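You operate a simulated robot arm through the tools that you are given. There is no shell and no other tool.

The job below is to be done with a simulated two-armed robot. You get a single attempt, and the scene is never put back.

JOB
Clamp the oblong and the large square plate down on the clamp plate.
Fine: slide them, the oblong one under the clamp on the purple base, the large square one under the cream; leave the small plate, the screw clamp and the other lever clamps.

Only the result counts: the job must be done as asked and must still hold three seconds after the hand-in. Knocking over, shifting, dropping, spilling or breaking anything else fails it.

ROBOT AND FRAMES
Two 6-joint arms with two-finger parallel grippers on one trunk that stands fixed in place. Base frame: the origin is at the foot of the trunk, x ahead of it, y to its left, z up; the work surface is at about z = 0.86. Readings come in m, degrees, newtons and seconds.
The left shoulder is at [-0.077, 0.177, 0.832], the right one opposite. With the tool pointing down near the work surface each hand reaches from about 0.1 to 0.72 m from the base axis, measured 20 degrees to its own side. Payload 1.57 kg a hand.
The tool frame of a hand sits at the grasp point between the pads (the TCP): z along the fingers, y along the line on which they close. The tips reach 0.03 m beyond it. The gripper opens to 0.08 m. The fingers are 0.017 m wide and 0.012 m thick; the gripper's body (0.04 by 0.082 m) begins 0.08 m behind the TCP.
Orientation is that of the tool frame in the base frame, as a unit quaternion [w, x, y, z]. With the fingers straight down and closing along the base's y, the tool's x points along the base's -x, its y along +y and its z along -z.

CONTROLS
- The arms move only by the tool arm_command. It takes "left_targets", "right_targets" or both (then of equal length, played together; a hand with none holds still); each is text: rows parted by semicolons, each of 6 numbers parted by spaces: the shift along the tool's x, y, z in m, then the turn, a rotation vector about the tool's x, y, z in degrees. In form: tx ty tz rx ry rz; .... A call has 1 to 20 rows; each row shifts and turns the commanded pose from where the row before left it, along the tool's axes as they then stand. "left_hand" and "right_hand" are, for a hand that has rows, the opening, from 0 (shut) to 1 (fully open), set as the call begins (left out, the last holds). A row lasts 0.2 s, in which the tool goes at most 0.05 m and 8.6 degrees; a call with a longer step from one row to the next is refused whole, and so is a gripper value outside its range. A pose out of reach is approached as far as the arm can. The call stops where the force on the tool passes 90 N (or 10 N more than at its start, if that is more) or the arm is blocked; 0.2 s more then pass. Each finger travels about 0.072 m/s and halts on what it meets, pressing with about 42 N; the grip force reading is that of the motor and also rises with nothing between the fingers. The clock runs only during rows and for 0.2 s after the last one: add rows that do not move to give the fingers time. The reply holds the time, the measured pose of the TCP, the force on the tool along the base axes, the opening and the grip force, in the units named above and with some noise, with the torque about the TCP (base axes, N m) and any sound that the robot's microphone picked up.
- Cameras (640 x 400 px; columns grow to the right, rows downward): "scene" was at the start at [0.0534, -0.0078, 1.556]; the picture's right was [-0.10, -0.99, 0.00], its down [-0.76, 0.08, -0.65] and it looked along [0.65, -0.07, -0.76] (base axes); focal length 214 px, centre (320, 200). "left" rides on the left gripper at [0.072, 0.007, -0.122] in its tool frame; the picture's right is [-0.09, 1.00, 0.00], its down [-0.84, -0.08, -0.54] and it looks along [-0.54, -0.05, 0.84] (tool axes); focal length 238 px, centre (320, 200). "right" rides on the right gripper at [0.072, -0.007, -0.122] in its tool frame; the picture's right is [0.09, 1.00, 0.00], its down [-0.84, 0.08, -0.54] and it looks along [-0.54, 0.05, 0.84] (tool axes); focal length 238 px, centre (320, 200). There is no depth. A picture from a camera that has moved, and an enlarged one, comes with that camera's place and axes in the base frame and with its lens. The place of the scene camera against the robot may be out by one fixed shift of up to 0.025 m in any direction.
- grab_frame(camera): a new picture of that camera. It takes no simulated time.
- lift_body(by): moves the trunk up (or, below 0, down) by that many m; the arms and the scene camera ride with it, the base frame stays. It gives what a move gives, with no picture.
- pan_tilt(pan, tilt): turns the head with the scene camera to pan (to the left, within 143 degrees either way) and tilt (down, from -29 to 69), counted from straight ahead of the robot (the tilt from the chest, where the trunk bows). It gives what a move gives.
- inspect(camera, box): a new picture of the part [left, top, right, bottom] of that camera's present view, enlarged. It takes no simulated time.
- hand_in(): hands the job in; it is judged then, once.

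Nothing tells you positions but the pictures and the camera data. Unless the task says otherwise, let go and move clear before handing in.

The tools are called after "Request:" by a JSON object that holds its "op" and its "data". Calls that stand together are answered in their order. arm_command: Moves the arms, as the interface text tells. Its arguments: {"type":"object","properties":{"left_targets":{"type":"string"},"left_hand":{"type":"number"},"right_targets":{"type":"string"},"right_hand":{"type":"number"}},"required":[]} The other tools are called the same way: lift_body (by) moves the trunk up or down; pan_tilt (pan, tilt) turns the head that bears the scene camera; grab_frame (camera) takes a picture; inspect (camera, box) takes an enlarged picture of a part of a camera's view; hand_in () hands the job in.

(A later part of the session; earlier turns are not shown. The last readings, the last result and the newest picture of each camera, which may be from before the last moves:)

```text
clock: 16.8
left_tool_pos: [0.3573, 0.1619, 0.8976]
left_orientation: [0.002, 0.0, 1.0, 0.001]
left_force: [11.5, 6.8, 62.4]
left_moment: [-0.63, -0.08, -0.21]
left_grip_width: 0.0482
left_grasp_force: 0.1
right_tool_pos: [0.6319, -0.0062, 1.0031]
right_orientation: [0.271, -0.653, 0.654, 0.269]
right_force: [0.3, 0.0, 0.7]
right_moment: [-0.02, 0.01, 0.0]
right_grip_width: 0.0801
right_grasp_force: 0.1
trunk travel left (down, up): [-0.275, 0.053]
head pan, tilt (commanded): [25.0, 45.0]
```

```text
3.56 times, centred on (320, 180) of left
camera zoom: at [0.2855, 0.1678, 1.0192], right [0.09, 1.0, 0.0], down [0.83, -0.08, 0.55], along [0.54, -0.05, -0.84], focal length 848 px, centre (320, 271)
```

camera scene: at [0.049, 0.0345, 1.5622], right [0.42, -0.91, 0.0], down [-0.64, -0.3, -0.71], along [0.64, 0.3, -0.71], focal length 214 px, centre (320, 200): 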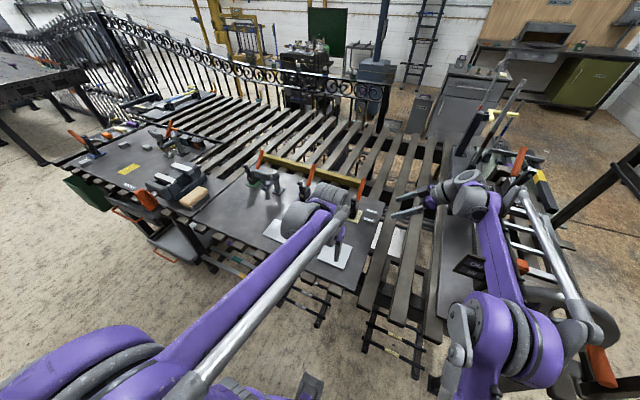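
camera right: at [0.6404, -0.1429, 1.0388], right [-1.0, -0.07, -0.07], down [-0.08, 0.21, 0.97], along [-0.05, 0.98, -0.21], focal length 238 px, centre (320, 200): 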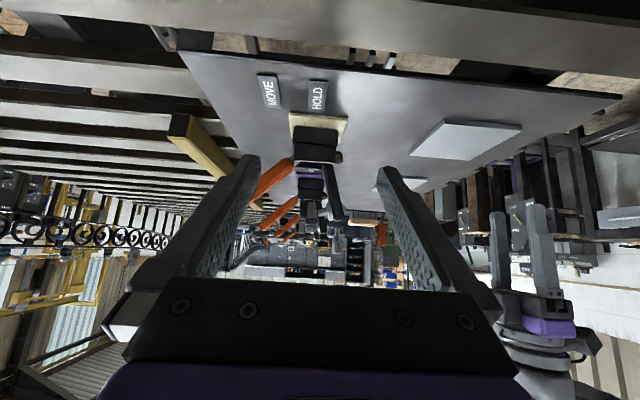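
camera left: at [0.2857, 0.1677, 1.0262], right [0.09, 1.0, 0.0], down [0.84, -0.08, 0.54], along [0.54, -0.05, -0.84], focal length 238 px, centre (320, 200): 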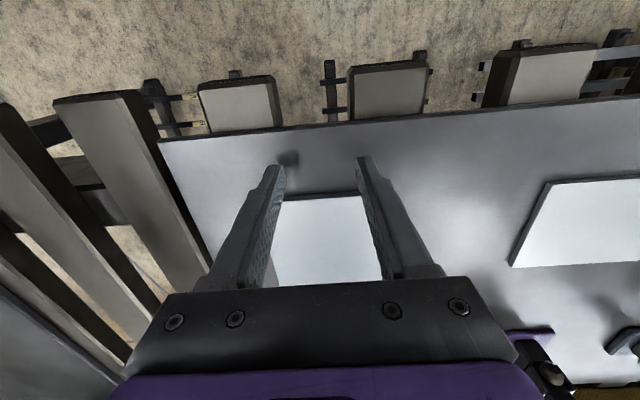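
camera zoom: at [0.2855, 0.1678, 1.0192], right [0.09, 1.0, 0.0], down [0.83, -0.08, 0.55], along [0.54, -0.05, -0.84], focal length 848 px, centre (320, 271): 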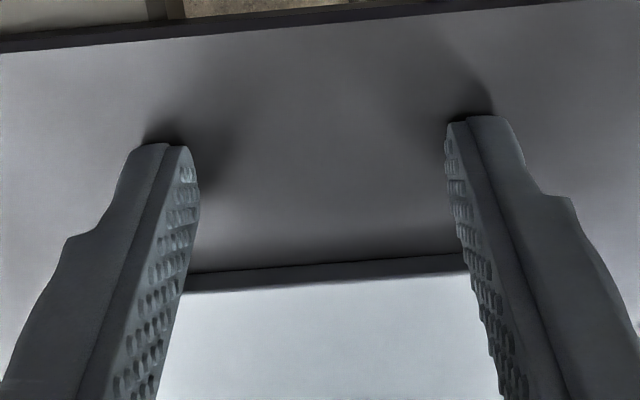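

Contact at about TCP z 0.897, so the clamp plate's top is near z 0.867. I'll lift 3.5 mm to clear the surface and push the square plate slowly away from me.

Request:
{"op": "arm_command", "data": {"left_targets": "0 0 -0.0035 0 0 0; 0 0 0 0 0 0; -0.008 0 0 0 0 0; -0.008 0 0 0 0 0; -0.008 0 0 0 0 0; -0.008 0 0 0 0 0; -0.008 0 0 0 0 0; 0 0 0 0 0 0"}}

Request:
{"op": "grab_frame", "data": {"camera": "left"}}

Request:
{"op": "inspect", "data": {"camera": "right", "box": [360, 90, 580, 230]}}

```text
clock: 18.6
left_tool_pos: [0.3991, 0.1618, 0.9005]
left_orientation: [0.0, 0.001, 1.0, -0.001]
left_force: [-2.2, 0.0, 2.0]
left_moment: [-0.04, 0.03, -0.05]
left_grip_width: 0.048
left_grasp_force: 0.2
right_tool_pos: [0.6335, -0.0064, 1.0011]
right_orientation: [-0.27, 0.654, -0.653, -0.271]
right_force: [0.0, -0.3, -0.8]
right_moment: [-0.01, -0.03, -0.02]
right_grip_width: 0.0802
right_grasp_force: 0.1
trunk travel left (down, up): [-0.275, 0.053]
head pan, tilt (commanded): [25.0, 45.0]
```

```text
taken
camera left: at [0.3263, 0.1677, 1.022], right [0.09, 1.0, 0.0], down [0.84, -0.08, 0.54], along [0.54, -0.05, -0.84], focal length 238 px, centre (320, 200)
```

left: 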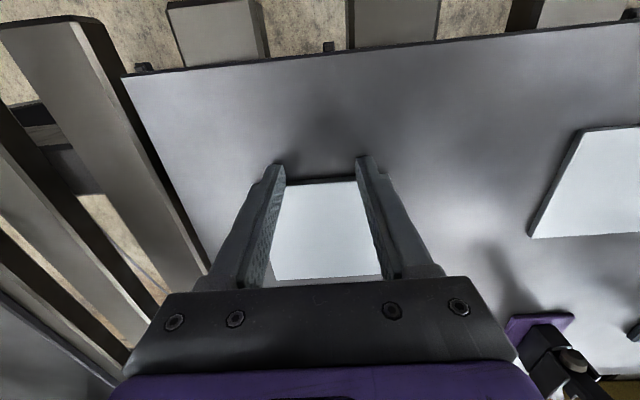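

```text
2.86 times, centred on (470, 160) of right
camera zoom: at [0.6409, -0.1429, 1.0385], right [-1.0, -0.07, -0.07], down [-0.08, 0.21, 0.97], along [-0.05, 0.98, -0.21], focal length 681 px, centre (-109, 314)
```

zoom: 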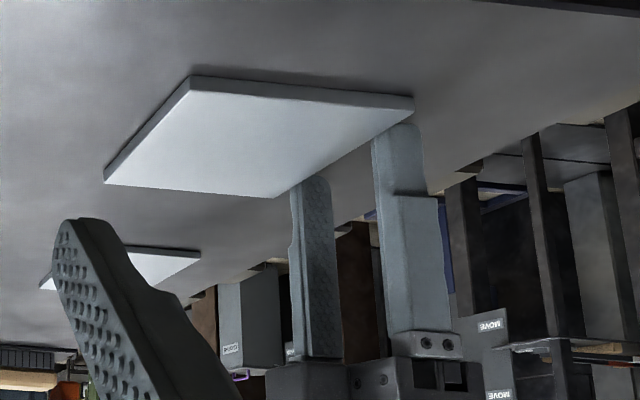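

The square plate moves evenly with the fingers at about 2 N. I'll push it most of the remaining way.

Request:
{"op": "arm_command", "data": {"left_targets": "-0.008 0 0 0 0 0; -0.008 0 0 0 0 0; -0.008 0 0 0 0 0; -0.008 0 0 0 0 0; -0.008 0 0 0 0 0; -0.008 0 0 0 0 0; -0.008 0 0 0 0 0; -0.008 0 0 0 0 0; -0.006 0 0 0 0 0; 0 0 0 0 0 0"}}

Request:
{"op": "grab_frame", "data": {"camera": "left"}}

Request:
{"op": "grab_frame", "data": {"camera": "right"}}

Request:
{"op": "inspect", "data": {"camera": "right", "box": [270, 90, 490, 230]}}

```text
clock: 20.8
left_tool_pos: [0.4686, 0.1616, 0.8994]
left_orientation: [0.0, 0.0, 1.0, 0.0]
left_force: [-1.9, 0.0, 0.3]
left_moment: [0.01, 0.01, 0.0]
left_grip_width: 0.0478
left_grasp_force: 0.1
right_tool_pos: [0.6334, -0.0056, 1.0024]
right_orientation: [0.27, -0.653, 0.653, 0.271]
right_force: [-0.7, 0.5, 1.3]
right_moment: [0.02, 0.02, -0.03]
right_grip_width: 0.08
right_grasp_force: 0.0
trunk travel left (down, up): [-0.275, 0.053]
head pan, tilt (commanded): [25.0, 45.0]
```

```text
taken
camera left: at [0.3958, 0.1672, 1.0213], right [0.09, 1.0, 0.0], down [0.84, -0.08, 0.54], along [0.54, -0.05, -0.84], focal length 238 px, centre (320, 200)
```

left: 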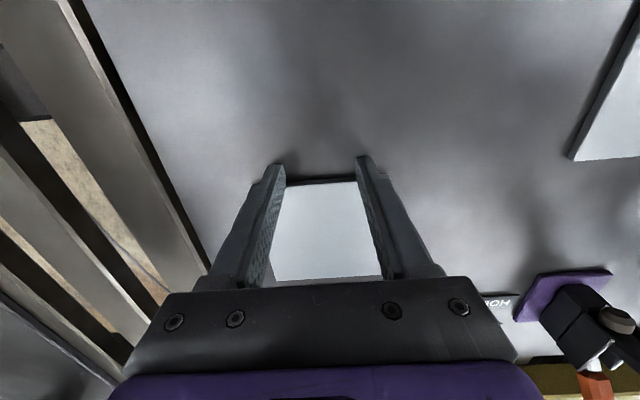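

```text
taken
camera right: at [0.6409, -0.1429, 1.0385], right [-1.0, -0.07, -0.07], down [-0.08, 0.21, 0.97], along [-0.05, 0.98, -0.21], focal length 238 px, centre (320, 200)
```

right: 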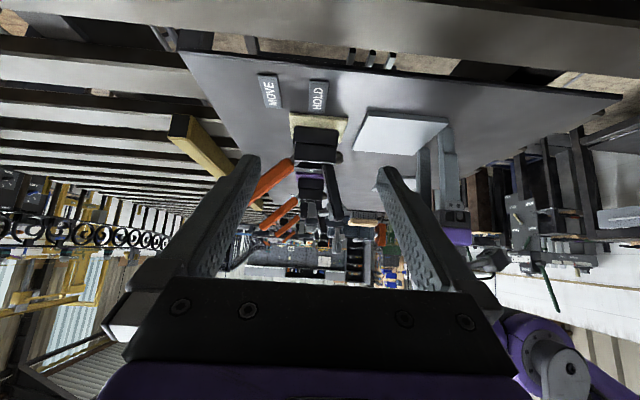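

```text
2.86 times, centred on (380, 160) of right
camera zoom: at [0.6409, -0.1429, 1.0385], right [-1.0, -0.07, -0.07], down [-0.08, 0.21, 0.97], along [-0.05, 0.98, -0.21], focal length 681 px, centre (149, 314)
```

zoom: 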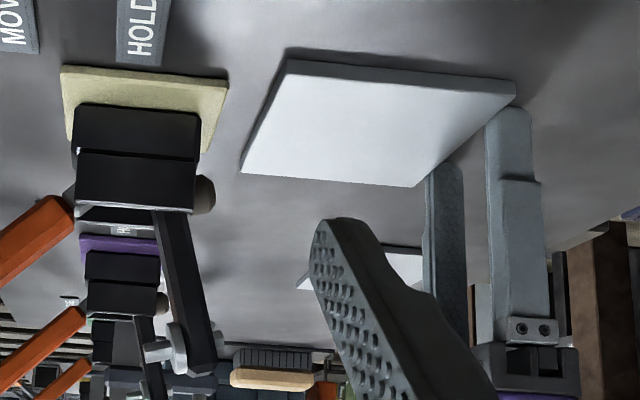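

The square plate now spans about x 0.478 to 0.576, some 23 mm short of the cream base. I'll push 10 mm more, then back off and lift.

Request:
{"op": "arm_command", "data": {"left_targets": "-0.005 0 0 0 0 0; -0.005 0 0 0 0 0; 0 0 0 0 0 0; 0.01 0 0 0 0 0; 0.01 0 0 0 0 0; 0 0 -0.03 0 0 0; 0 0 -0.04 0 0 0; 0 0 -0.04 0 0 0; 0 0 0 0 0 0"}}

Request:
{"op": "inspect", "data": {"camera": "right", "box": [270, 90, 490, 230]}}

Request:
{"op": "grab_frame", "data": {"camera": "left"}}

```text
clock: 22.8
left_tool_pos: [0.4584, 0.1604, 1.0101]
left_orientation: [0.0, 0.001, 1.0, 0.0]
left_force: [0.0, -0.2, -0.4]
left_moment: [0.0, -0.01, -0.04]
left_grip_width: 0.048
left_grasp_force: 0.0
right_tool_pos: [0.6342, -0.0066, 1.0029]
right_orientation: [-0.271, 0.653, -0.653, -0.27]
right_force: [0.9, -0.1, -0.6]
right_moment: [-0.02, -0.03, 0.01]
right_grip_width: 0.0803
right_grasp_force: 0.0
trunk travel left (down, up): [-0.275, 0.053]
head pan, tilt (commanded): [25.0, 45.0]
```

```text
2.86 times, centred on (380, 160) of right
camera zoom: at [0.6412, -0.1429, 1.0383], right [-1.0, -0.07, -0.07], down [-0.08, 0.21, 0.97], along [-0.05, 0.98, -0.21], focal length 681 px, centre (149, 314)
```

zoom: 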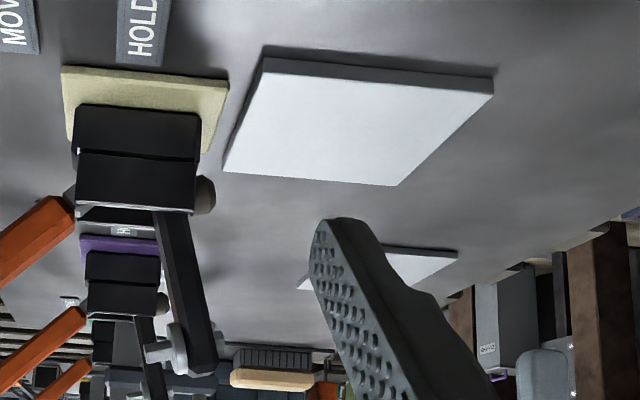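

```text
taken
camera left: at [0.3863, 0.1677, 1.1309], right [0.09, 1.0, 0.0], down [0.84, -0.08, 0.54], along [0.54, -0.05, -0.84], focal length 238 px, centre (320, 200)
```

left: 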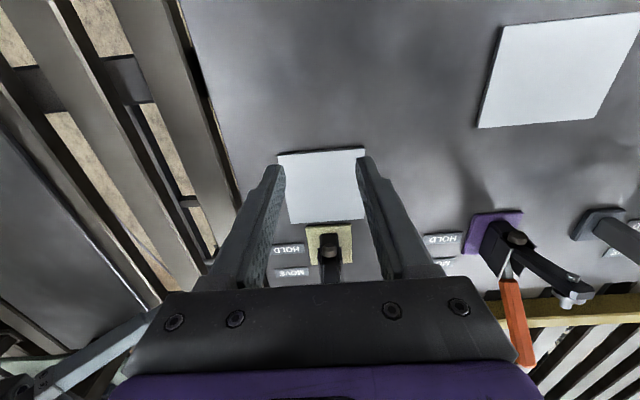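

The square plate sits squarely in front of the cream base with about 12 mm to spare. Next I'll raise the left hand, open it, tilt it 45 degrees and bring it above the cream clamp, ready to straddle its handle.

Request:
{"op": "arm_command", "data": {"left_targets": "0 0 -0.045 0 0 0; 0 0 -0.01 0 -7.5 0; 0 0 0 0 -7.5 0; 0 0 0 0 -7.5 0; 0 0 0 0 -7.5 0; 0 0 0 0 -7.5 0; 0 0 0 0 -7.5 0; -0.0288 0 0.0335 0 0 0; -0.0288 0 0.0335 0 0 0; -0.0288 0 0.0335 0 0 0; -0.0288 0 0.0335 0 0 0; 0 0 0 0 0 0", "left_hand": 1.0}}

Request:
{"op": "grab_frame", "data": {"camera": "left"}}

Request:
{"op": "grab_frame", "data": {"camera": "right"}}

Request:
{"op": "grab_frame", "data": {"camera": "scene"}}

```text
clock: 25.4
left_tool_pos: [0.6336, 0.1606, 1.0519]
left_orientation: [0.383, 0.0, 0.924, 0.001]
left_force: [0.0, 0.1, 0.0]
left_moment: [-0.01, 0.0, -0.02]
left_grip_width: 0.08
left_grasp_force: 0.0
right_tool_pos: [0.6338, -0.0055, 1.0037]
right_orientation: [-0.271, 0.654, -0.653, -0.27]
right_force: [-1.0, -0.2, -0.8]
right_moment: [-0.02, 0.0, -0.03]
right_grip_width: 0.0797
right_grasp_force: 0.2
trunk travel left (down, up): [-0.275, 0.053]
head pan, tilt (commanded): [25.0, 45.0]
```

```text
taken
camera left: at [0.4966, 0.1675, 1.0871], right [0.06, 1.0, 0.07], down [0.21, -0.08, 0.98], along [0.98, -0.05, -0.21], focal length 238 px, centre (320, 200)
```

left: 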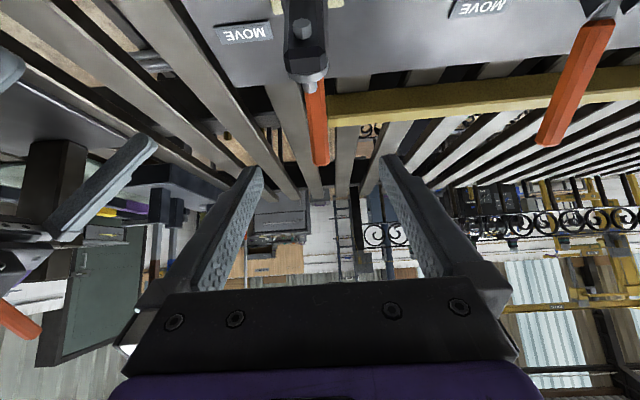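

```text
taken
camera right: at [0.6403, -0.143, 1.0388], right [-1.0, -0.07, -0.07], down [-0.08, 0.21, 0.97], along [-0.05, 0.98, -0.21], focal length 238 px, centre (320, 200)
```

right: 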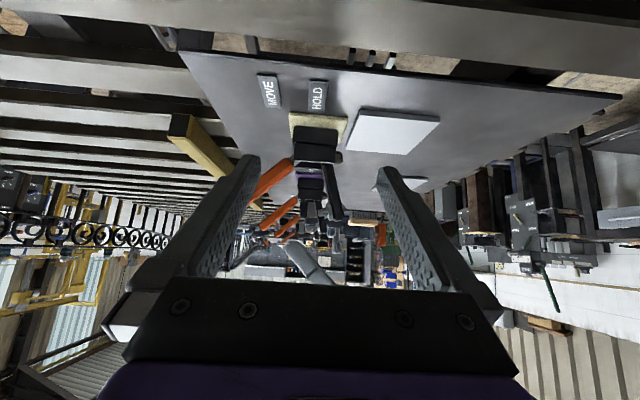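

```text
taken
camera scene: at [0.0489, 0.0344, 1.5622], right [0.42, -0.91, 0.0], down [-0.64, -0.3, -0.71], along [0.64, 0.3, -0.71], focal length 214 px, centre (320, 200)
```

scene: 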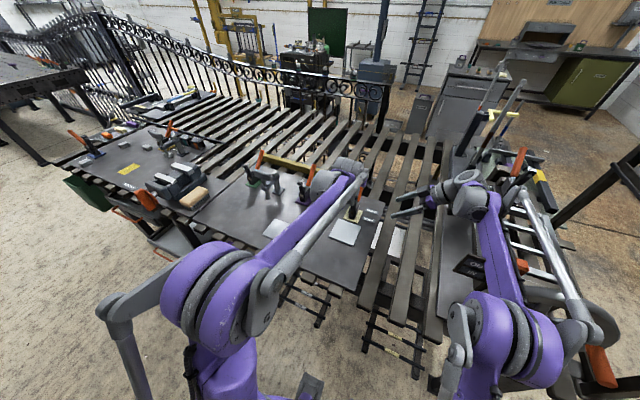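

The handle lies centred between the open fingers, its tip near (0.735, 0.158, 0.996). I'll advance along the tool axis so the fingers straddle the upper part of the handle.

Request:
{"op": "arm_command", "data": {"left_targets": "0 0 0.022 0 0 0; 0 0 0.022 0 0 0; 0.001 0 0.022 0 0 0; 0.001 0 0.022 0 0 0; 0.001 0 0.018 0 0 0; 0 0 0 0 0 0"}}

Request:
{"op": "grab_frame", "data": {"camera": "left"}}

Request:
{"op": "inspect", "data": {"camera": "right", "box": [200, 80, 420, 290]}}

```text
clock: 26.8
left_tool_pos: [0.7067, 0.1631, 0.9739]
left_orientation: [0.384, -0.001, 0.924, 0.0]
left_force: [0.1, -0.6, 0.1]
left_moment: [-0.02, 0.03, 0.05]
left_grip_width: 0.0797
left_grasp_force: 0.1
right_tool_pos: [0.6336, -0.005, 1.0014]
right_orientation: [-0.27, 0.654, -0.653, -0.27]
right_force: [-0.3, 1.2, -0.9]
right_moment: [0.02, 0.0, 0.01]
right_grip_width: 0.0801
right_grasp_force: 0.1
trunk travel left (down, up): [-0.275, 0.053]
head pan, tilt (commanded): [25.0, 45.0]
```

```text
taken
camera left: at [0.5697, 0.1688, 1.0094], right [0.06, 1.0, 0.07], down [0.21, -0.08, 0.97], along [0.98, -0.05, -0.21], focal length 238 px, centre (320, 200)
```

left: 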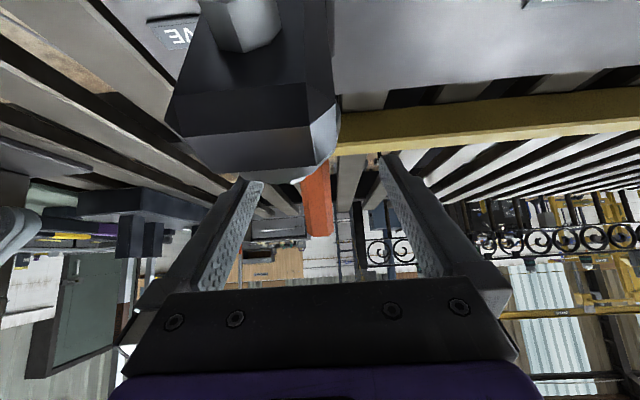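

```text
1.90 times, centred on (310, 185) of right
camera zoom: at [0.6408, -0.1429, 1.0385], right [-1.0, -0.07, -0.07], down [-0.08, 0.21, 0.97], along [-0.05, 0.98, -0.21], focal length 454 px, centre (339, 229)
```

zoom: 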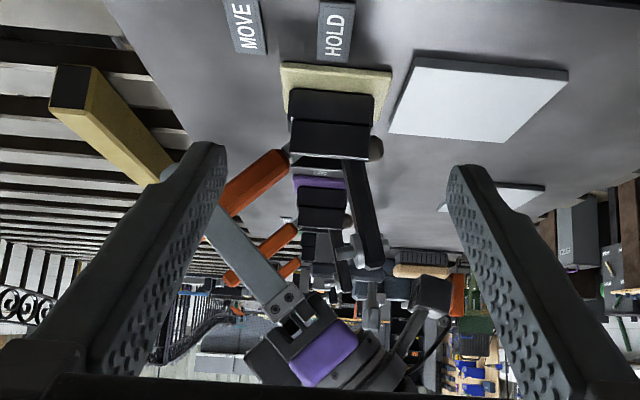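

The fingers straddle the handle's upper part and it is centred between them. I'll close the left hand on it and let the fingers settle.

Request:
{"op": "arm_command", "data": {"left_targets": "0 0 0 0 0 0; 0 0 0 0 0 0; 0 0 0 0 0 0; 0 0 0 0 0 0", "left_hand": 0.0}}

Request:
{"op": "grab_frame", "data": {"camera": "left"}}

Request:
{"op": "inspect", "data": {"camera": "right", "box": [200, 80, 420, 290]}}

```text
clock: 27.8
left_tool_pos: [0.7081, 0.1601, 0.9731]
left_orientation: [0.383, 0.0, 0.924, 0.0]
left_force: [-0.8, -13.1, -2.4]
left_moment: [-0.21, -0.19, -0.02]
left_grip_width: 0.0177
left_grasp_force: 32.2
right_tool_pos: [0.6321, -0.0072, 1.0021]
right_orientation: [-0.272, 0.653, -0.653, -0.271]
right_force: [-1.0, -0.2, 0.8]
right_moment: [0.02, 0.02, -0.03]
right_grip_width: 0.08
right_grasp_force: 0.1
trunk travel left (down, up): [-0.275, 0.053]
head pan, tilt (commanded): [25.0, 45.0]
```

```text
taken
camera left: at [0.5698, 0.1664, 1.0096], right [0.07, 1.0, 0.06], down [0.21, -0.08, 0.97], along [0.98, -0.05, -0.21], focal length 238 px, centre (320, 200)
```

left: 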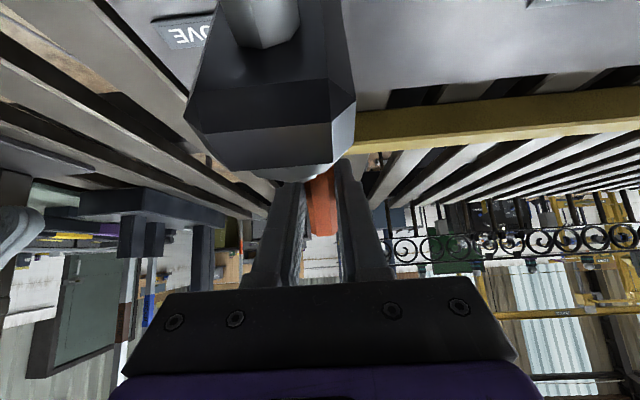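

```text
1.90 times, centred on (310, 185) of right
camera zoom: at [0.6411, -0.1442, 1.0381], right [-1.0, -0.07, -0.07], down [-0.08, 0.21, 0.98], along [-0.05, 0.98, -0.21], focal length 454 px, centre (339, 229)
```

zoom: 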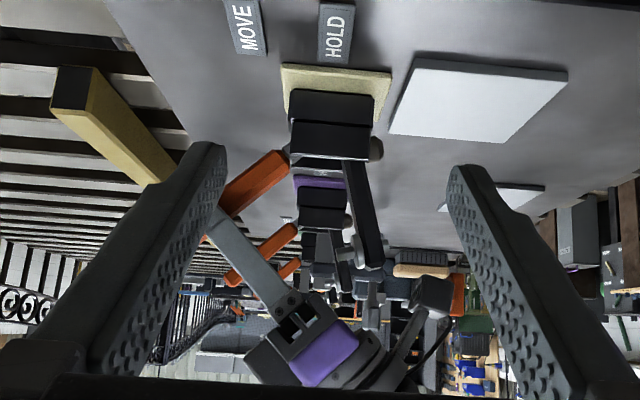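

The grip is firm on the handle (17.7 mm wide). I'll pull gently back and up along the handle's arc, 1 cm at first, and check how the arm responds.

Request:
{"op": "arm_command", "data": {"left_targets": "0 -0.001 -0.005 0 0 0; 0 0 -0.005 0 0 0; 0 0 0 0 0 0"}}

Request:
{"op": "inspect", "data": {"camera": "right", "box": [200, 80, 420, 290]}}

```text
clock: 28.6
left_tool_pos: [0.7021, 0.1598, 0.9805]
left_orientation: [0.381, 0.0, 0.925, 0.0]
left_force: [4.7, -10.7, -16.0]
left_moment: [-0.06, -0.67, -0.02]
left_grip_width: 0.0177
left_grasp_force: 32.5
right_tool_pos: [0.6361, -0.0079, 1.0013]
right_orientation: [0.27, -0.653, 0.654, 0.271]
right_force: [0.2, 0.3, 0.1]
right_moment: [0.02, 0.02, -0.02]
right_grip_width: 0.0801
right_grasp_force: 0.2
trunk travel left (down, up): [-0.275, 0.053]
head pan, tilt (commanded): [25.0, 45.0]
```

```text
1.90 times, centred on (310, 185) of right
camera zoom: at [0.6427, -0.1437, 1.0371], right [-1.0, -0.07, -0.06], down [-0.08, 0.21, 0.98], along [-0.05, 0.98, -0.21], focal length 454 px, centre (339, 229)
```

zoom: 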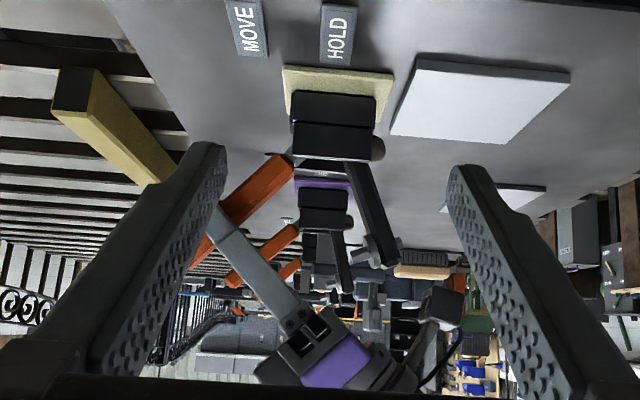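

The clamp arm came forward as the handle moved, so this is the closing direction and the forces are small. I'll continue along the arc.

Request:
{"op": "arm_command", "data": {"left_targets": "0.0017 0 -0.0065 0 0 0; 0.002 0 -0.0065 0 0 0; 0 0 0 0 0 0"}}

Request:
{"op": "inspect", "data": {"camera": "right", "box": [200, 80, 420, 290]}}

```text
clock: 29.4
left_tool_pos: [0.6892, 0.1594, 0.9897]
left_orientation: [0.384, 0.001, 0.923, 0.0]
left_force: [17.1, -6.1, 6.5]
left_moment: [-0.11, -0.95, -0.06]
left_grip_width: 0.0182
left_grasp_force: 33.0
right_tool_pos: [0.6335, -0.0061, 1.0021]
right_orientation: [-0.27, 0.653, -0.653, -0.271]
right_force: [0.1, 0.1, -0.4]
right_moment: [0.0, 0.03, 0.0]
right_grip_width: 0.0799
right_grasp_force: 0.0
trunk travel left (down, up): [-0.275, 0.053]
head pan, tilt (commanded): [25.0, 45.0]
```

```text
1.90 times, centred on (310, 185) of right
camera zoom: at [0.6425, -0.1436, 1.0378], right [-1.0, -0.07, -0.06], down [-0.08, 0.21, 0.98], along [-0.05, 0.98, -0.21], focal length 454 px, centre (339, 229)
```

zoom: 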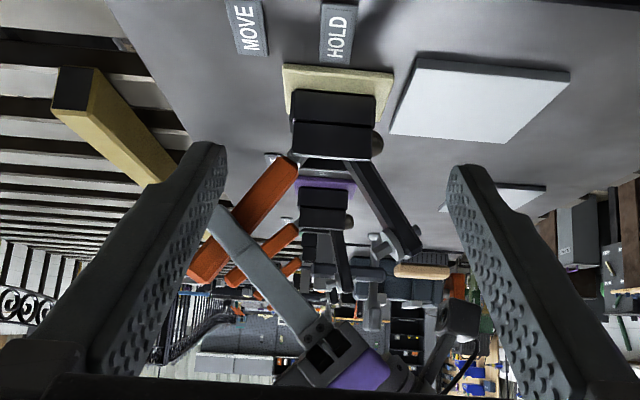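

Request:
{"op": "arm_command", "data": {"left_targets": "0.0027 0 -0.0075 0 0 0; 0.003 0 -0.0075 0 0 0; 0 0 0 0 0 0"}}

Request:
{"op": "inspect", "data": {"camera": "right", "box": [200, 80, 420, 290]}}

```text
clock: 30.2
left_tool_pos: [0.6749, 0.1618, 0.9941]
left_orientation: [0.382, -0.001, 0.924, 0.001]
left_force: [11.5, -3.4, -3.1]
left_moment: [-0.02, -1.0, -0.01]
left_grip_width: 0.0178
left_grasp_force: 33.0
right_tool_pos: [0.6345, -0.0063, 1.0015]
right_orientation: [0.271, -0.653, 0.654, 0.27]
right_force: [-0.3, -0.7, -0.8]
right_moment: [-0.02, 0.01, 0.01]
right_grip_width: 0.0803
right_grasp_force: 0.0
trunk travel left (down, up): [-0.275, 0.053]
head pan, tilt (commanded): [25.0, 45.0]
```

```text
1.90 times, centred on (310, 185) of right
camera zoom: at [0.6424, -0.1432, 1.0373], right [-1.0, -0.07, -0.06], down [-0.08, 0.21, 0.98], along [-0.05, 0.98, -0.21], focal length 454 px, centre (339, 229)
```

zoom: 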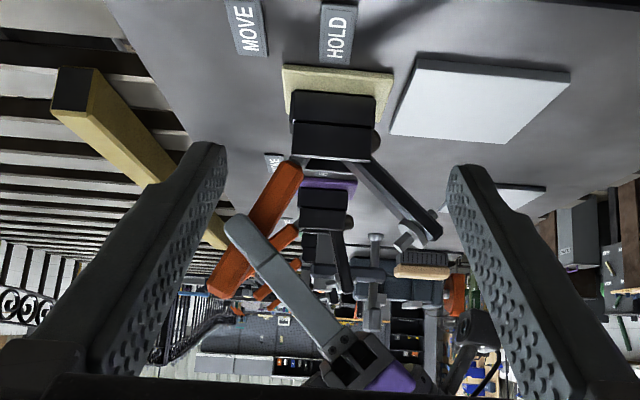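

Request:
{"op": "arm_command", "data": {"left_targets": "0.0037 0 -0.0075 0 0 0; 0.0037 0 -0.0075 0 0 0; 0 0 0 0 0 0"}}

Request:
{"op": "inspect", "data": {"camera": "right", "box": [200, 80, 420, 290]}}

```text
clock: 31.0
left_tool_pos: [0.6601, 0.1603, 0.9995]
left_orientation: [0.382, 0.0, 0.924, -0.001]
left_force: [10.0, -2.7, -5.3]
left_moment: [-0.04, -0.97, -0.02]
left_grip_width: 0.0178
left_grasp_force: 32.3
right_tool_pos: [0.6343, -0.0072, 1.0007]
right_orientation: [0.27, -0.653, 0.654, 0.271]
right_force: [0.0, 0.3, 1.2]
right_moment: [-0.02, 0.02, 0.03]
right_grip_width: 0.0801
right_grasp_force: 0.1
trunk travel left (down, up): [-0.275, 0.053]
head pan, tilt (commanded): [25.0, 45.0]
```

```text
1.90 times, centred on (310, 185) of right
camera zoom: at [0.6424, -0.1432, 1.0374], right [-1.0, -0.07, -0.06], down [-0.08, 0.21, 0.98], along [-0.05, 0.98, -0.21], focal length 454 px, centre (339, 229)
```

zoom: 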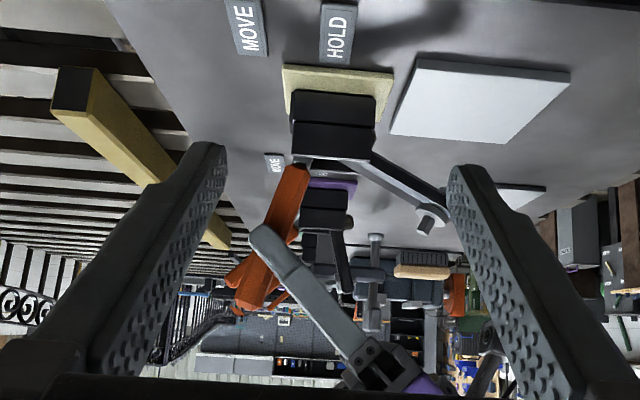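

Request:
{"op": "arm_command", "data": {"left_targets": "0.005 0 -0.0068 0 0 0; 0.0053 0 -0.0066 0 0 0; 0 0 0 0 0 0"}}

Request:
{"op": "inspect", "data": {"camera": "right", "box": [200, 80, 420, 290]}}

```text
clock: 31.8
left_tool_pos: [0.6435, 0.1598, 1.0024]
left_orientation: [0.381, 0.001, 0.924, 0.0]
left_force: [11.7, -4.3, -3.1]
left_moment: [-0.05, -1.02, -0.1]
left_grip_width: 0.0182
left_grasp_force: 32.5
right_tool_pos: [0.6339, -0.0057, 1.0011]
right_orientation: [0.27, -0.653, 0.653, 0.271]
right_force: [1.2, -0.3, 0.1]
right_moment: [0.01, 0.03, 0.03]
right_grip_width: 0.08
right_grasp_force: 0.1
trunk travel left (down, up): [-0.275, 0.053]
head pan, tilt (commanded): [25.0, 45.0]
```

```text
1.90 times, centred on (310, 185) of right
camera zoom: at [0.6425, -0.1433, 1.0374], right [-1.0, -0.07, -0.06], down [-0.08, 0.21, 0.98], along [-0.05, 0.98, -0.21], focal length 454 px, centre (339, 229)
```

zoom: 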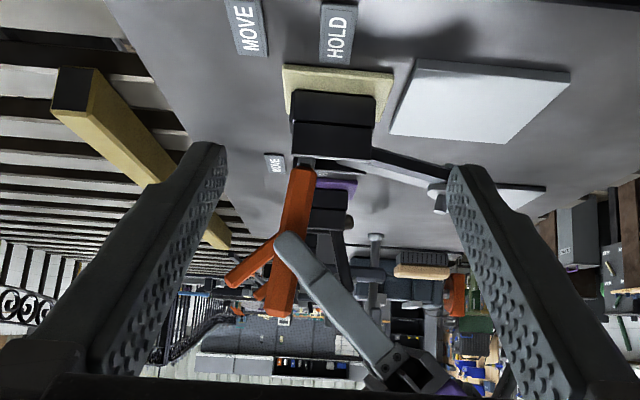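

The arm is nearly level now and forces stay low, but my right finger hides its tip. I'll shift the right camera a little toward me to watch the spindle meet the plate.

Request:
{"op": "arm_command", "data": {"right_targets": "0 0.03 0 0 0 0; 0 0.03 0 0 0 0"}}

Request:
{"op": "grab_frame", "data": {"camera": "right"}}

Request:
{"op": "inspect", "data": {"camera": "right", "box": [240, 90, 400, 210]}}

```text
clock: 32.4
left_tool_pos: [0.6427, 0.1599, 1.0022]
left_orientation: [0.382, -0.001, 0.924, 0.001]
left_force: [7.7, -4.3, -4.3]
left_moment: [-0.13, -0.75, -0.12]
left_grip_width: 0.0176
left_grasp_force: 32.3
right_tool_pos: [0.5722, -0.0055, 1.0023]
right_orientation: [-0.271, 0.653, -0.653, -0.27]
right_force: [-0.8, -0.5, 0.3]
right_moment: [0.01, -0.01, 0.02]
right_grip_width: 0.0799
right_grasp_force: 0.0
trunk travel left (down, up): [-0.275, 0.053]
head pan, tilt (commanded): [25.0, 45.0]
```

```text
taken
camera right: at [0.5805, -0.1414, 1.0378], right [-1.0, -0.07, -0.06], down [-0.08, 0.21, 0.98], along [-0.05, 0.98, -0.21], focal length 238 px, centre (320, 200)
```

right: 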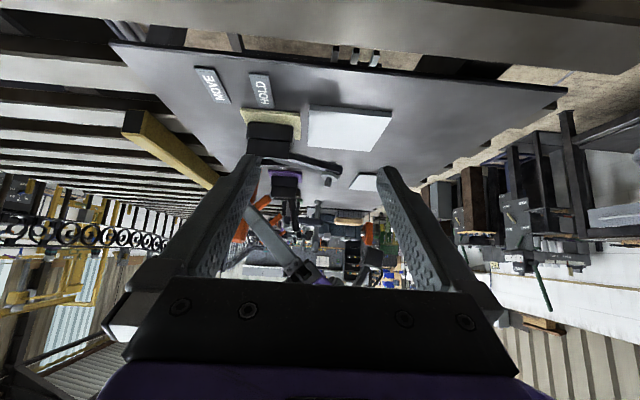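

```text
3.33 times, centred on (320, 150) of right
camera zoom: at [0.5805, -0.1414, 1.0378], right [-1.0, -0.07, -0.06], down [-0.08, 0.21, 0.98], along [-0.05, 0.98, -0.21], focal length 794 px, centre (320, 367)
```

zoom: 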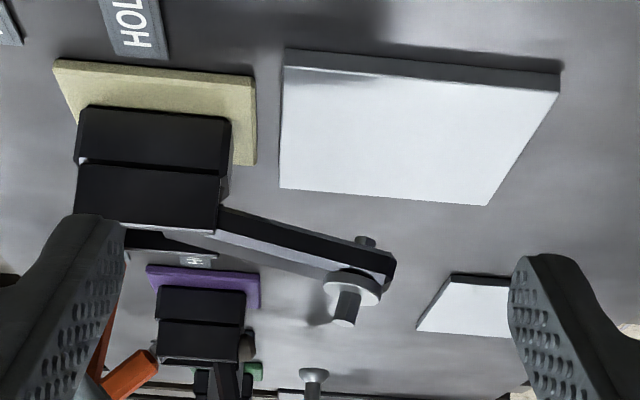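

I now see the arm about 13 degrees above level with its pad near (0.55, 0.16, 0.92), heading for the middle of the plate; it must drop about 45 mm more. I'll continue the pull past vertical.

Request:
{"op": "arm_command", "data": {"left_targets": "0.0063 0 -0.0055 0 0 0; 0.0063 0 -0.0055 0 0 0; 0 0 0 0 0 0"}}

Request:
{"op": "inspect", "data": {"camera": "right", "box": [240, 90, 400, 210]}}

```text
clock: 33.2
left_tool_pos: [0.6267, 0.1598, 1.0015]
left_orientation: [0.383, 0.0, 0.924, 0.001]
left_force: [19.4, -2.8, 8.1]
left_moment: [-0.07, -1.1, 0.0]
left_grip_width: 0.0175
left_grasp_force: 32.6
right_tool_pos: [0.5744, -0.0038, 1.0022]
right_orientation: [0.271, -0.653, 0.653, 0.271]
right_force: [1.0, -1.1, 0.2]
right_moment: [-0.01, -0.04, 0.01]
right_grip_width: 0.0798
right_grasp_force: 0.0
trunk travel left (down, up): [-0.275, 0.053]
head pan, tilt (commanded): [25.0, 45.0]
```

```text
3.33 times, centred on (320, 150) of right
camera zoom: at [0.5812, -0.1414, 1.0379], right [-1.0, -0.07, -0.06], down [-0.08, 0.21, 0.98], along [-0.05, 0.98, -0.21], focal length 794 px, centre (320, 367)
```

zoom: 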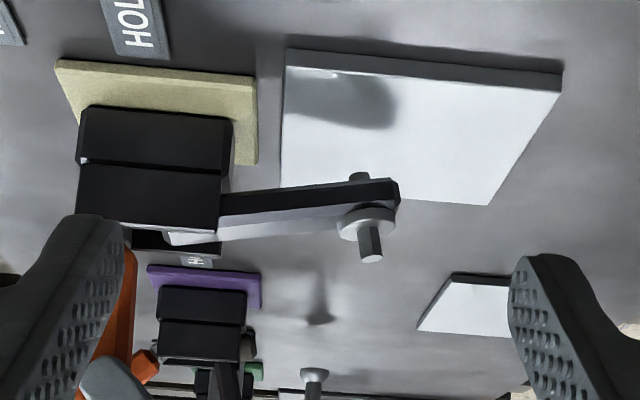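

Request:
{"op": "arm_command", "data": {"left_targets": "0.004 0 -0.0022 0 0 0; 0.004 0 -0.0022 0 0 0; 0 0 0 0 0 0"}}

Request:
{"op": "inspect", "data": {"camera": "right", "box": [240, 90, 400, 210]}}

```text
clock: 34.0
left_tool_pos: [0.6178, 0.1602, 0.9997]
left_orientation: [0.384, -0.001, 0.923, 0.001]
left_force: [18.2, 1.2, 9.6]
left_moment: [0.03, -1.13, 0.02]
left_grip_width: 0.0176
left_grasp_force: 32.2
right_tool_pos: [0.5731, -0.0034, 1.0022]
right_orientation: [0.27, -0.653, 0.653, 0.271]
right_force: [-0.6, -0.7, -0.3]
right_moment: [0.0, -0.01, -0.01]
right_grip_width: 0.0801
right_grasp_force: 0.2
trunk travel left (down, up): [-0.275, 0.053]
head pan, tilt (commanded): [25.0, 45.0]
```

```text
3.33 times, centred on (320, 150) of right
camera zoom: at [0.581, -0.1411, 1.038], right [-1.0, -0.07, -0.06], down [-0.08, 0.21, 0.98], along [-0.05, 0.98, -0.21], focal length 794 px, centre (320, 367)
```

zoom: 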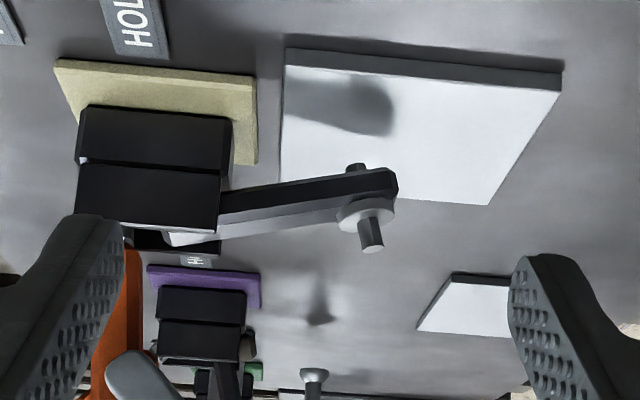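

Request:
{"op": "arm_command", "data": {"left_targets": "0.004 0 -0.0022 0 0 0; 0.004 0 -0.0022 0 0 0; 0 0 0 0 0 0"}}

Request:
{"op": "inspect", "data": {"camera": "right", "box": [240, 90, 400, 210]}}

Request:
{"op": "grab_frame", "data": {"camera": "right"}}

```text
clock: 34.8
left_tool_pos: [0.6064, 0.1609, 0.9962]
left_orientation: [0.381, 0.001, 0.925, -0.001]
left_force: [1.7, -2.5, -3.0]
left_moment: [-0.01, -0.6, -0.08]
left_grip_width: 0.0175
left_grasp_force: 32.2
right_tool_pos: [0.5729, -0.0042, 1.0019]
right_orientation: [0.271, -0.653, 0.653, 0.27]
right_force: [0.0, 0.6, -1.5]
right_moment: [0.0, 0.01, 0.0]
right_grip_width: 0.0799
right_grasp_force: 0.0
trunk travel left (down, up): [-0.275, 0.053]
head pan, tilt (commanded): [25.0, 45.0]
```

```text
3.33 times, centred on (320, 150) of right
camera zoom: at [0.58, -0.1412, 1.0382], right [-1.0, -0.07, -0.07], down [-0.08, 0.21, 0.97], along [-0.05, 0.98, -0.21], focal length 794 px, centre (320, 367)
```

zoom: 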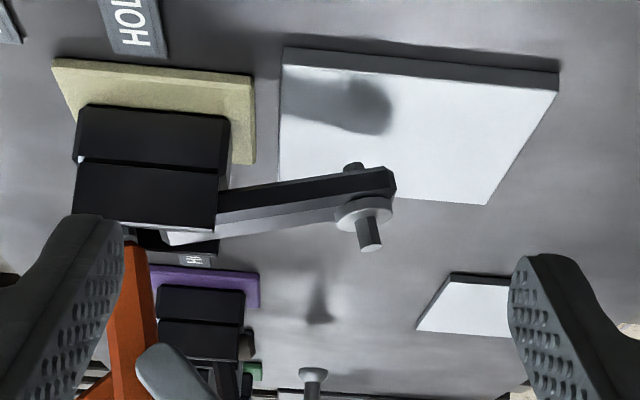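

```text
taken
camera right: at [0.58, -0.1412, 1.0382], right [-1.0, -0.07, -0.07], down [-0.08, 0.21, 0.97], along [-0.05, 0.98, -0.21], focal length 238 px, centre (320, 200)
```

right: 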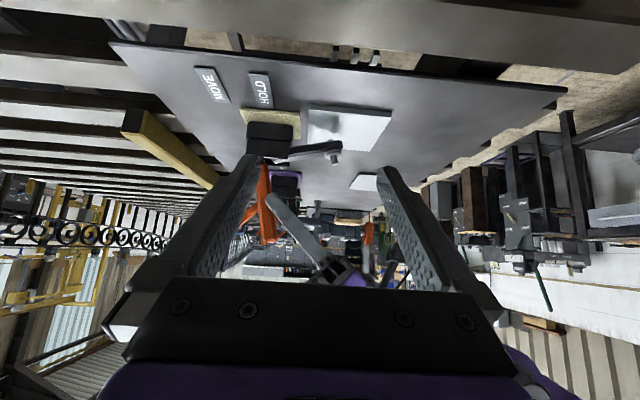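

The resistance fell away, as if the toggle went over centre, but the pad looks about 10 mm above the plate in this view. I'll look closer before doing anything else.

Request:
{"op": "inspect", "data": {"camera": "right", "box": [280, 110, 370, 180]}}

Request:
{"op": "inspect", "data": {"camera": "right", "box": [230, 120, 310, 200]}}

Request:
{"op": "grab_frame", "data": {"camera": "left"}}

Request:
{"op": "inspect", "data": {"camera": "scene", "box": [280, 150, 420, 270]}}

```text
5.71 times, centred on (325, 145) of right
camera zoom: at [0.58, -0.1412, 1.0382], right [-1.0, -0.07, -0.07], down [-0.08, 0.21, 0.97], along [-0.05, 0.98, -0.21], focal length 1362 px, centre (291, 514)
```

zoom: 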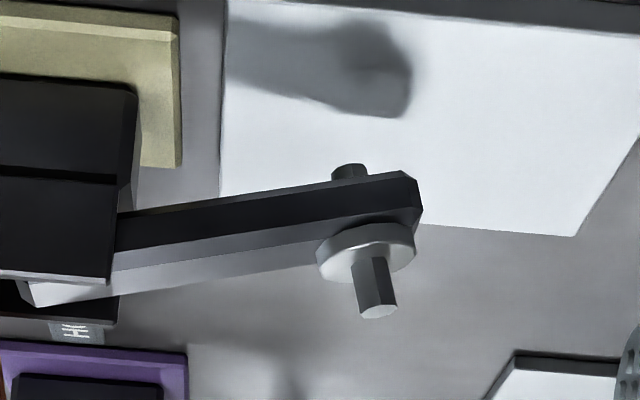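

```text
5.00 times, centred on (270, 160) of right
camera zoom: at [0.58, -0.1412, 1.0382], right [-1.0, -0.07, -0.07], down [-0.08, 0.21, 0.97], along [-0.05, 0.98, -0.21], focal length 1192 px, centre (570, 400)
```

zoom: 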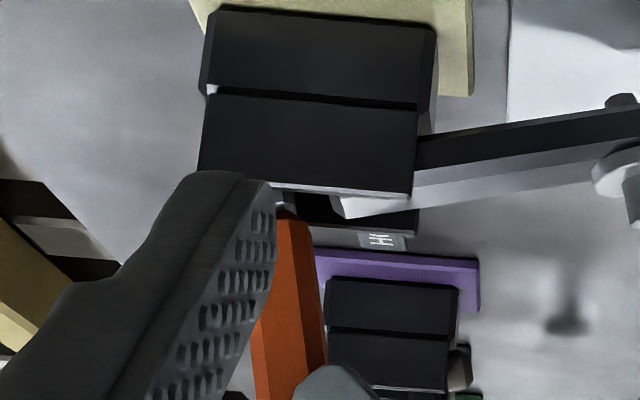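

```text
taken
camera left: at [0.4689, 0.1663, 1.0307], right [0.07, 1.0, 0.06], down [0.21, -0.08, 0.97], along [0.98, -0.05, -0.22], focal length 238 px, centre (320, 200)
```

left: 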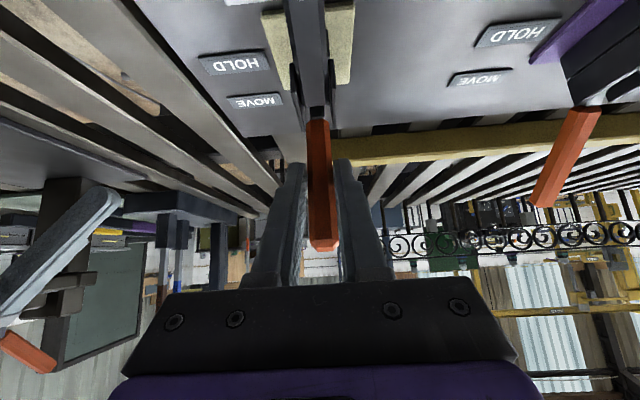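

```text
3.33 times, centred on (350, 210) of scene
camera zoom: at [0.0505, 0.0342, 1.562], right [0.42, -0.91, 0.0], down [-0.64, -0.3, -0.71], along [0.64, 0.3, -0.71], focal length 715 px, centre (220, 167)
```

zoom: 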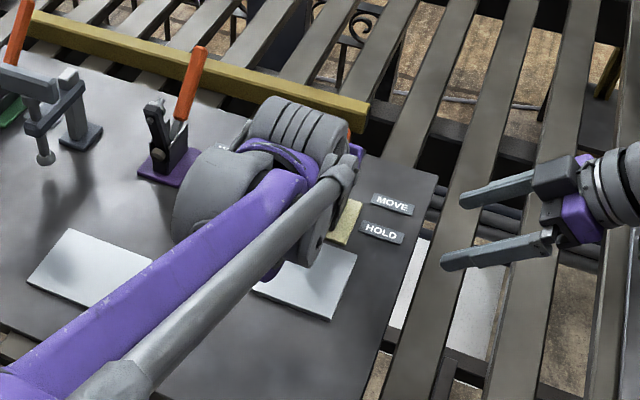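

Request:
{"op": "arm_command", "data": {"right_targets": "0.0177 0.01 0.0177 0 0 0; 0.0177 0.01 0.0177 0 0 0; 0.008 0 0.008 0 0 0; 0 0 0 0 0 0"}}

Request:
{"op": "grab_frame", "data": {"camera": "right"}}

Request:
{"op": "inspect", "data": {"camera": "right", "box": [230, 100, 390, 220]}}

```text
clock: 35.8
left_tool_pos: [0.6072, 0.1598, 0.9951]
left_orientation: [0.38, 0.0, 0.925, 0.0]
left_force: [-11.2, -4.7, -18.6]
left_moment: [-0.01, 1.1, -0.07]
left_grip_width: 0.0177
left_grasp_force: 33.2
right_tool_pos: [0.5518, -0.0051, 0.939]
right_orientation: [0.271, -0.653, 0.654, 0.27]
right_force: [0.2, -0.1, 0.3]
right_moment: [-0.02, -0.02, -0.01]
right_grip_width: 0.0799
right_grasp_force: 0.0
trunk travel left (down, up): [-0.275, 0.053]
head pan, tilt (commanded): [25.0, 45.0]
```

```text
taken
camera right: at [0.5603, -0.1427, 0.9764], right [-1.0, -0.07, -0.07], down [-0.08, 0.21, 0.97], along [-0.05, 0.98, -0.21], focal length 238 px, centre (320, 200)
```

right: 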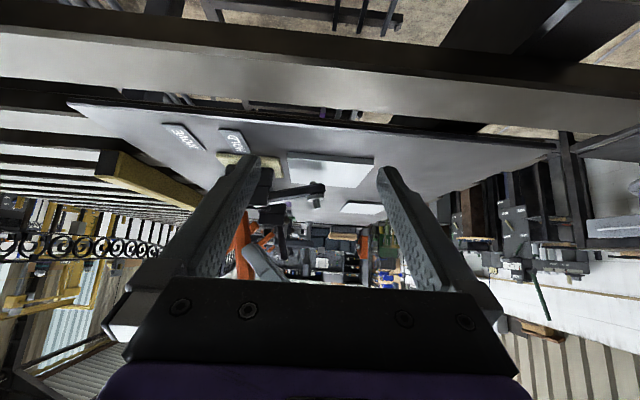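

```text
3.33 times, centred on (310, 160) of right
camera zoom: at [0.5603, -0.1427, 0.9764], right [-1.0, -0.07, -0.07], down [-0.08, 0.21, 0.97], along [-0.05, 0.98, -0.21], focal length 794 px, centre (353, 333)
```

zoom: 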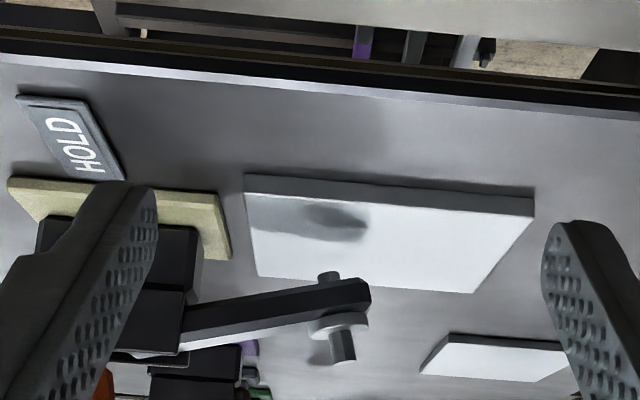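

The handle now pushes my hand on towards HOLD, so the toggle has passed its centre and still has travel left; the pad is about 11 mm above the plate. I'll keep guiding the handle further forward.

Request:
{"op": "arm_command", "data": {"left_targets": "0.005 0 -0.0015 0 0 0; 0.005 0 -0.0015 0 0 0; 0 0 0 0 0 0"}}

Request:
{"op": "inspect", "data": {"camera": "right", "box": [230, 100, 390, 220]}}

```text
clock: 36.6
left_tool_pos: [0.6011, 0.1604, 0.9914]
left_orientation: [0.384, 0.001, 0.923, -0.001]
left_force: [23.3, -3.4, 15.5]
left_moment: [-0.27, -0.62, -0.2]
left_grip_width: 0.0177
left_grasp_force: 31.9
right_tool_pos: [0.5542, -0.0054, 0.9391]
right_orientation: [0.27, -0.653, 0.653, 0.271]
right_force: [-0.4, 0.0, -0.7]
right_moment: [-0.02, 0.03, -0.01]
right_grip_width: 0.0799
right_grasp_force: 0.1
trunk travel left (down, up): [-0.275, 0.053]
head pan, tilt (commanded): [25.0, 45.0]
```

```text
3.33 times, centred on (310, 160) of right
camera zoom: at [0.5614, -0.143, 0.9766], right [-1.0, -0.07, -0.06], down [-0.08, 0.21, 0.98], along [-0.05, 0.98, -0.21], focal length 794 px, centre (353, 333)
```

zoom: 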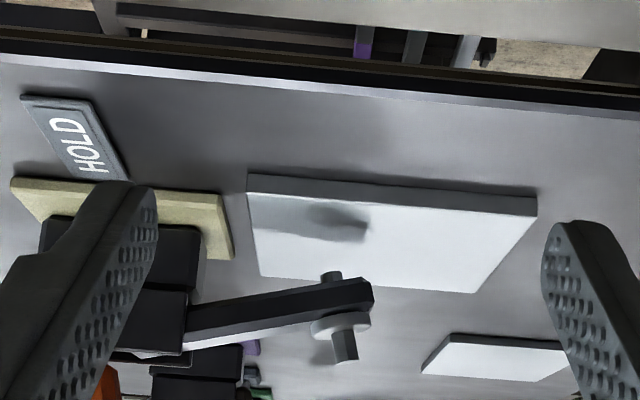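

The handle seems to have met a stop (about 28 N back) while the pad still hangs about 11 mm over the plate. I'll press a few millimetres more along the arc to learn whether this is the end of its travel or just a stiff over-centre point.

Request:
{"op": "arm_command", "data": {"left_targets": "0.003 0 -0.001 0 0 0; 0 0 0 0 0 0; 0 0 0 0 0 0"}}

Request:
{"op": "inspect", "data": {"camera": "right", "box": [230, 100, 390, 220]}}

Request:
{"op": "grab_frame", "data": {"camera": "left"}}

```text
clock: 37.4
left_tool_pos: [0.5977, 0.1606, 0.9901]
left_orientation: [0.384, 0.0, 0.923, 0.0]
left_force: [23.3, 1.3, 14.6]
left_moment: [0.01, -0.7, 0.03]
left_grip_width: 0.0175
left_grasp_force: 32.4
right_tool_pos: [0.554, -0.0055, 0.9403]
right_orientation: [0.271, -0.653, 0.654, 0.271]
right_force: [-0.8, 0.2, 0.0]
right_moment: [0.0, -0.03, 0.03]
right_grip_width: 0.08
right_grasp_force: 0.1
trunk travel left (down, up): [-0.275, 0.053]
head pan, tilt (commanded): [25.0, 45.0]
```

```text
3.33 times, centred on (310, 160) of right
camera zoom: at [0.5615, -0.1427, 0.9762], right [-1.0, -0.07, -0.06], down [-0.08, 0.21, 0.98], along [-0.05, 0.98, -0.21], focal length 794 px, centre (353, 333)
```

zoom: 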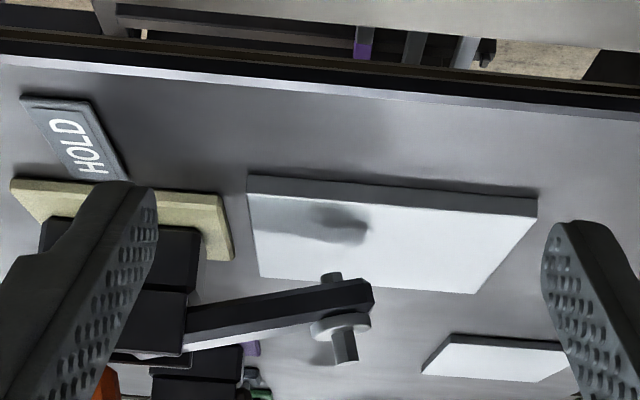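

```text
taken
camera left: at [0.4592, 0.1662, 1.0245], right [0.06, 1.0, 0.07], down [0.21, -0.08, 0.98], along [0.98, -0.05, -0.21], focal length 238 px, centre (320, 200)
```

left: 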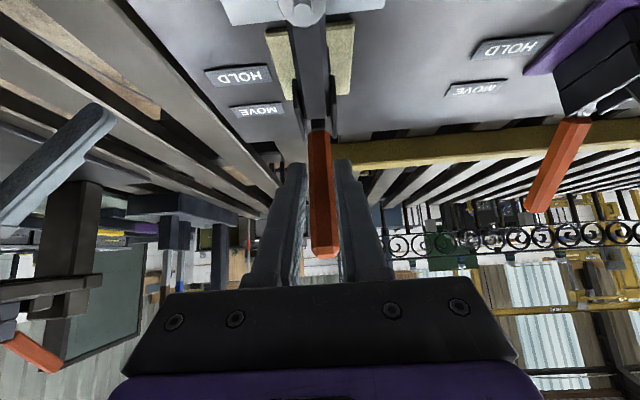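

Pushing more only slips the pads along the handle; the handle itself did not move, so it is at its HOLD stop with the spindle still about 11 mm off the plate. I'll let go, back off, and look at the clamp from low in front to understand what should press on the plate.

Request:
{"op": "arm_command", "data": {"left_targets": "0 0 0 0 0 0; 0 0 0 0 0 0; 0 0 -0.03 0 0 0; 0 0 -0.04 0 0 0; 0 0 -0.04 0 0 0; 0 0 0 0 0 0", "left_hand": 0.8}}

Request:
{"op": "grab_frame", "data": {"camera": "left"}}

Request:
{"op": "grab_frame", "data": {"camera": "right"}}

Request:
{"op": "inspect", "data": {"camera": "right", "box": [230, 100, 390, 220]}}

```text
clock: 38.8
left_tool_pos: [0.5165, 0.1613, 1.0687]
left_orientation: [0.383, 0.0, 0.924, 0.0]
left_force: [0.8, 0.6, 0.0]
left_moment: [0.01, 0.03, 0.0]
left_grip_width: 0.064
left_grasp_force: 0.2
right_tool_pos: [0.5534, -0.0049, 0.9409]
right_orientation: [-0.27, 0.653, -0.653, -0.271]
right_force: [0.0, -0.8, -1.2]
right_moment: [0.0, 0.01, 0.0]
right_grip_width: 0.08
right_grasp_force: 0.0
trunk travel left (down, up): [-0.275, 0.053]
head pan, tilt (commanded): [25.0, 45.0]
```

```text
taken
camera left: at [0.379, 0.1674, 1.1039], right [0.07, 1.0, 0.07], down [0.21, -0.08, 0.97], along [0.98, -0.05, -0.21], focal length 238 px, centre (320, 200)
```

left: 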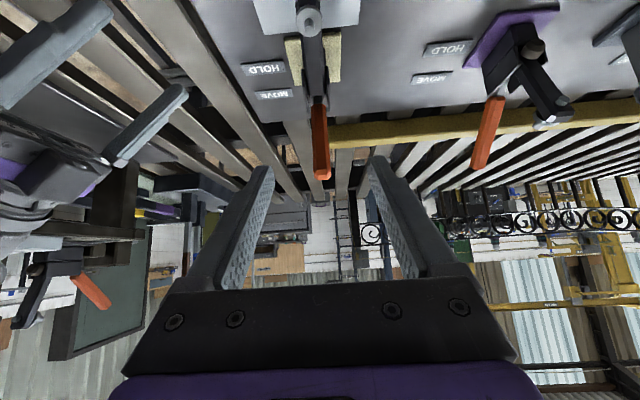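

```text
taken
camera right: at [0.561, -0.1425, 0.9766], right [-1.0, -0.07, -0.06], down [-0.08, 0.21, 0.97], along [-0.05, 0.98, -0.21], focal length 238 px, centre (320, 200)
```

right: 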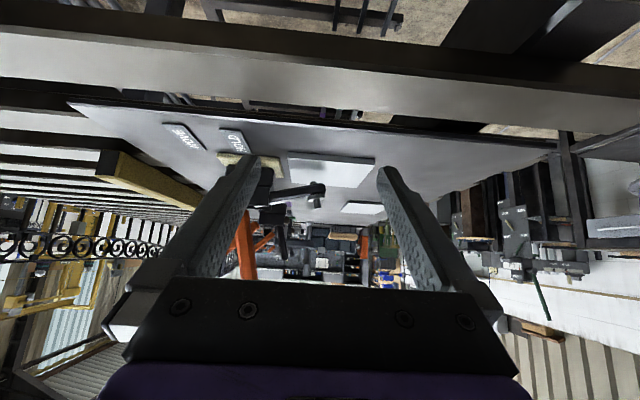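

```text
3.33 times, centred on (310, 160) of right
camera zoom: at [0.561, -0.1425, 0.9766], right [-1.0, -0.07, -0.06], down [-0.08, 0.21, 0.97], along [-0.05, 0.98, -0.21], focal length 794 px, centre (353, 333)
```

zoom: 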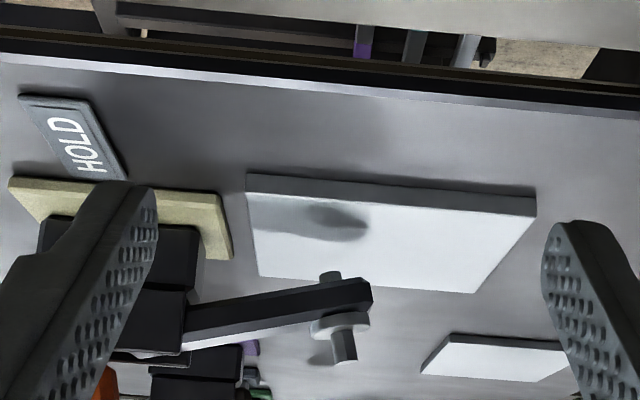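

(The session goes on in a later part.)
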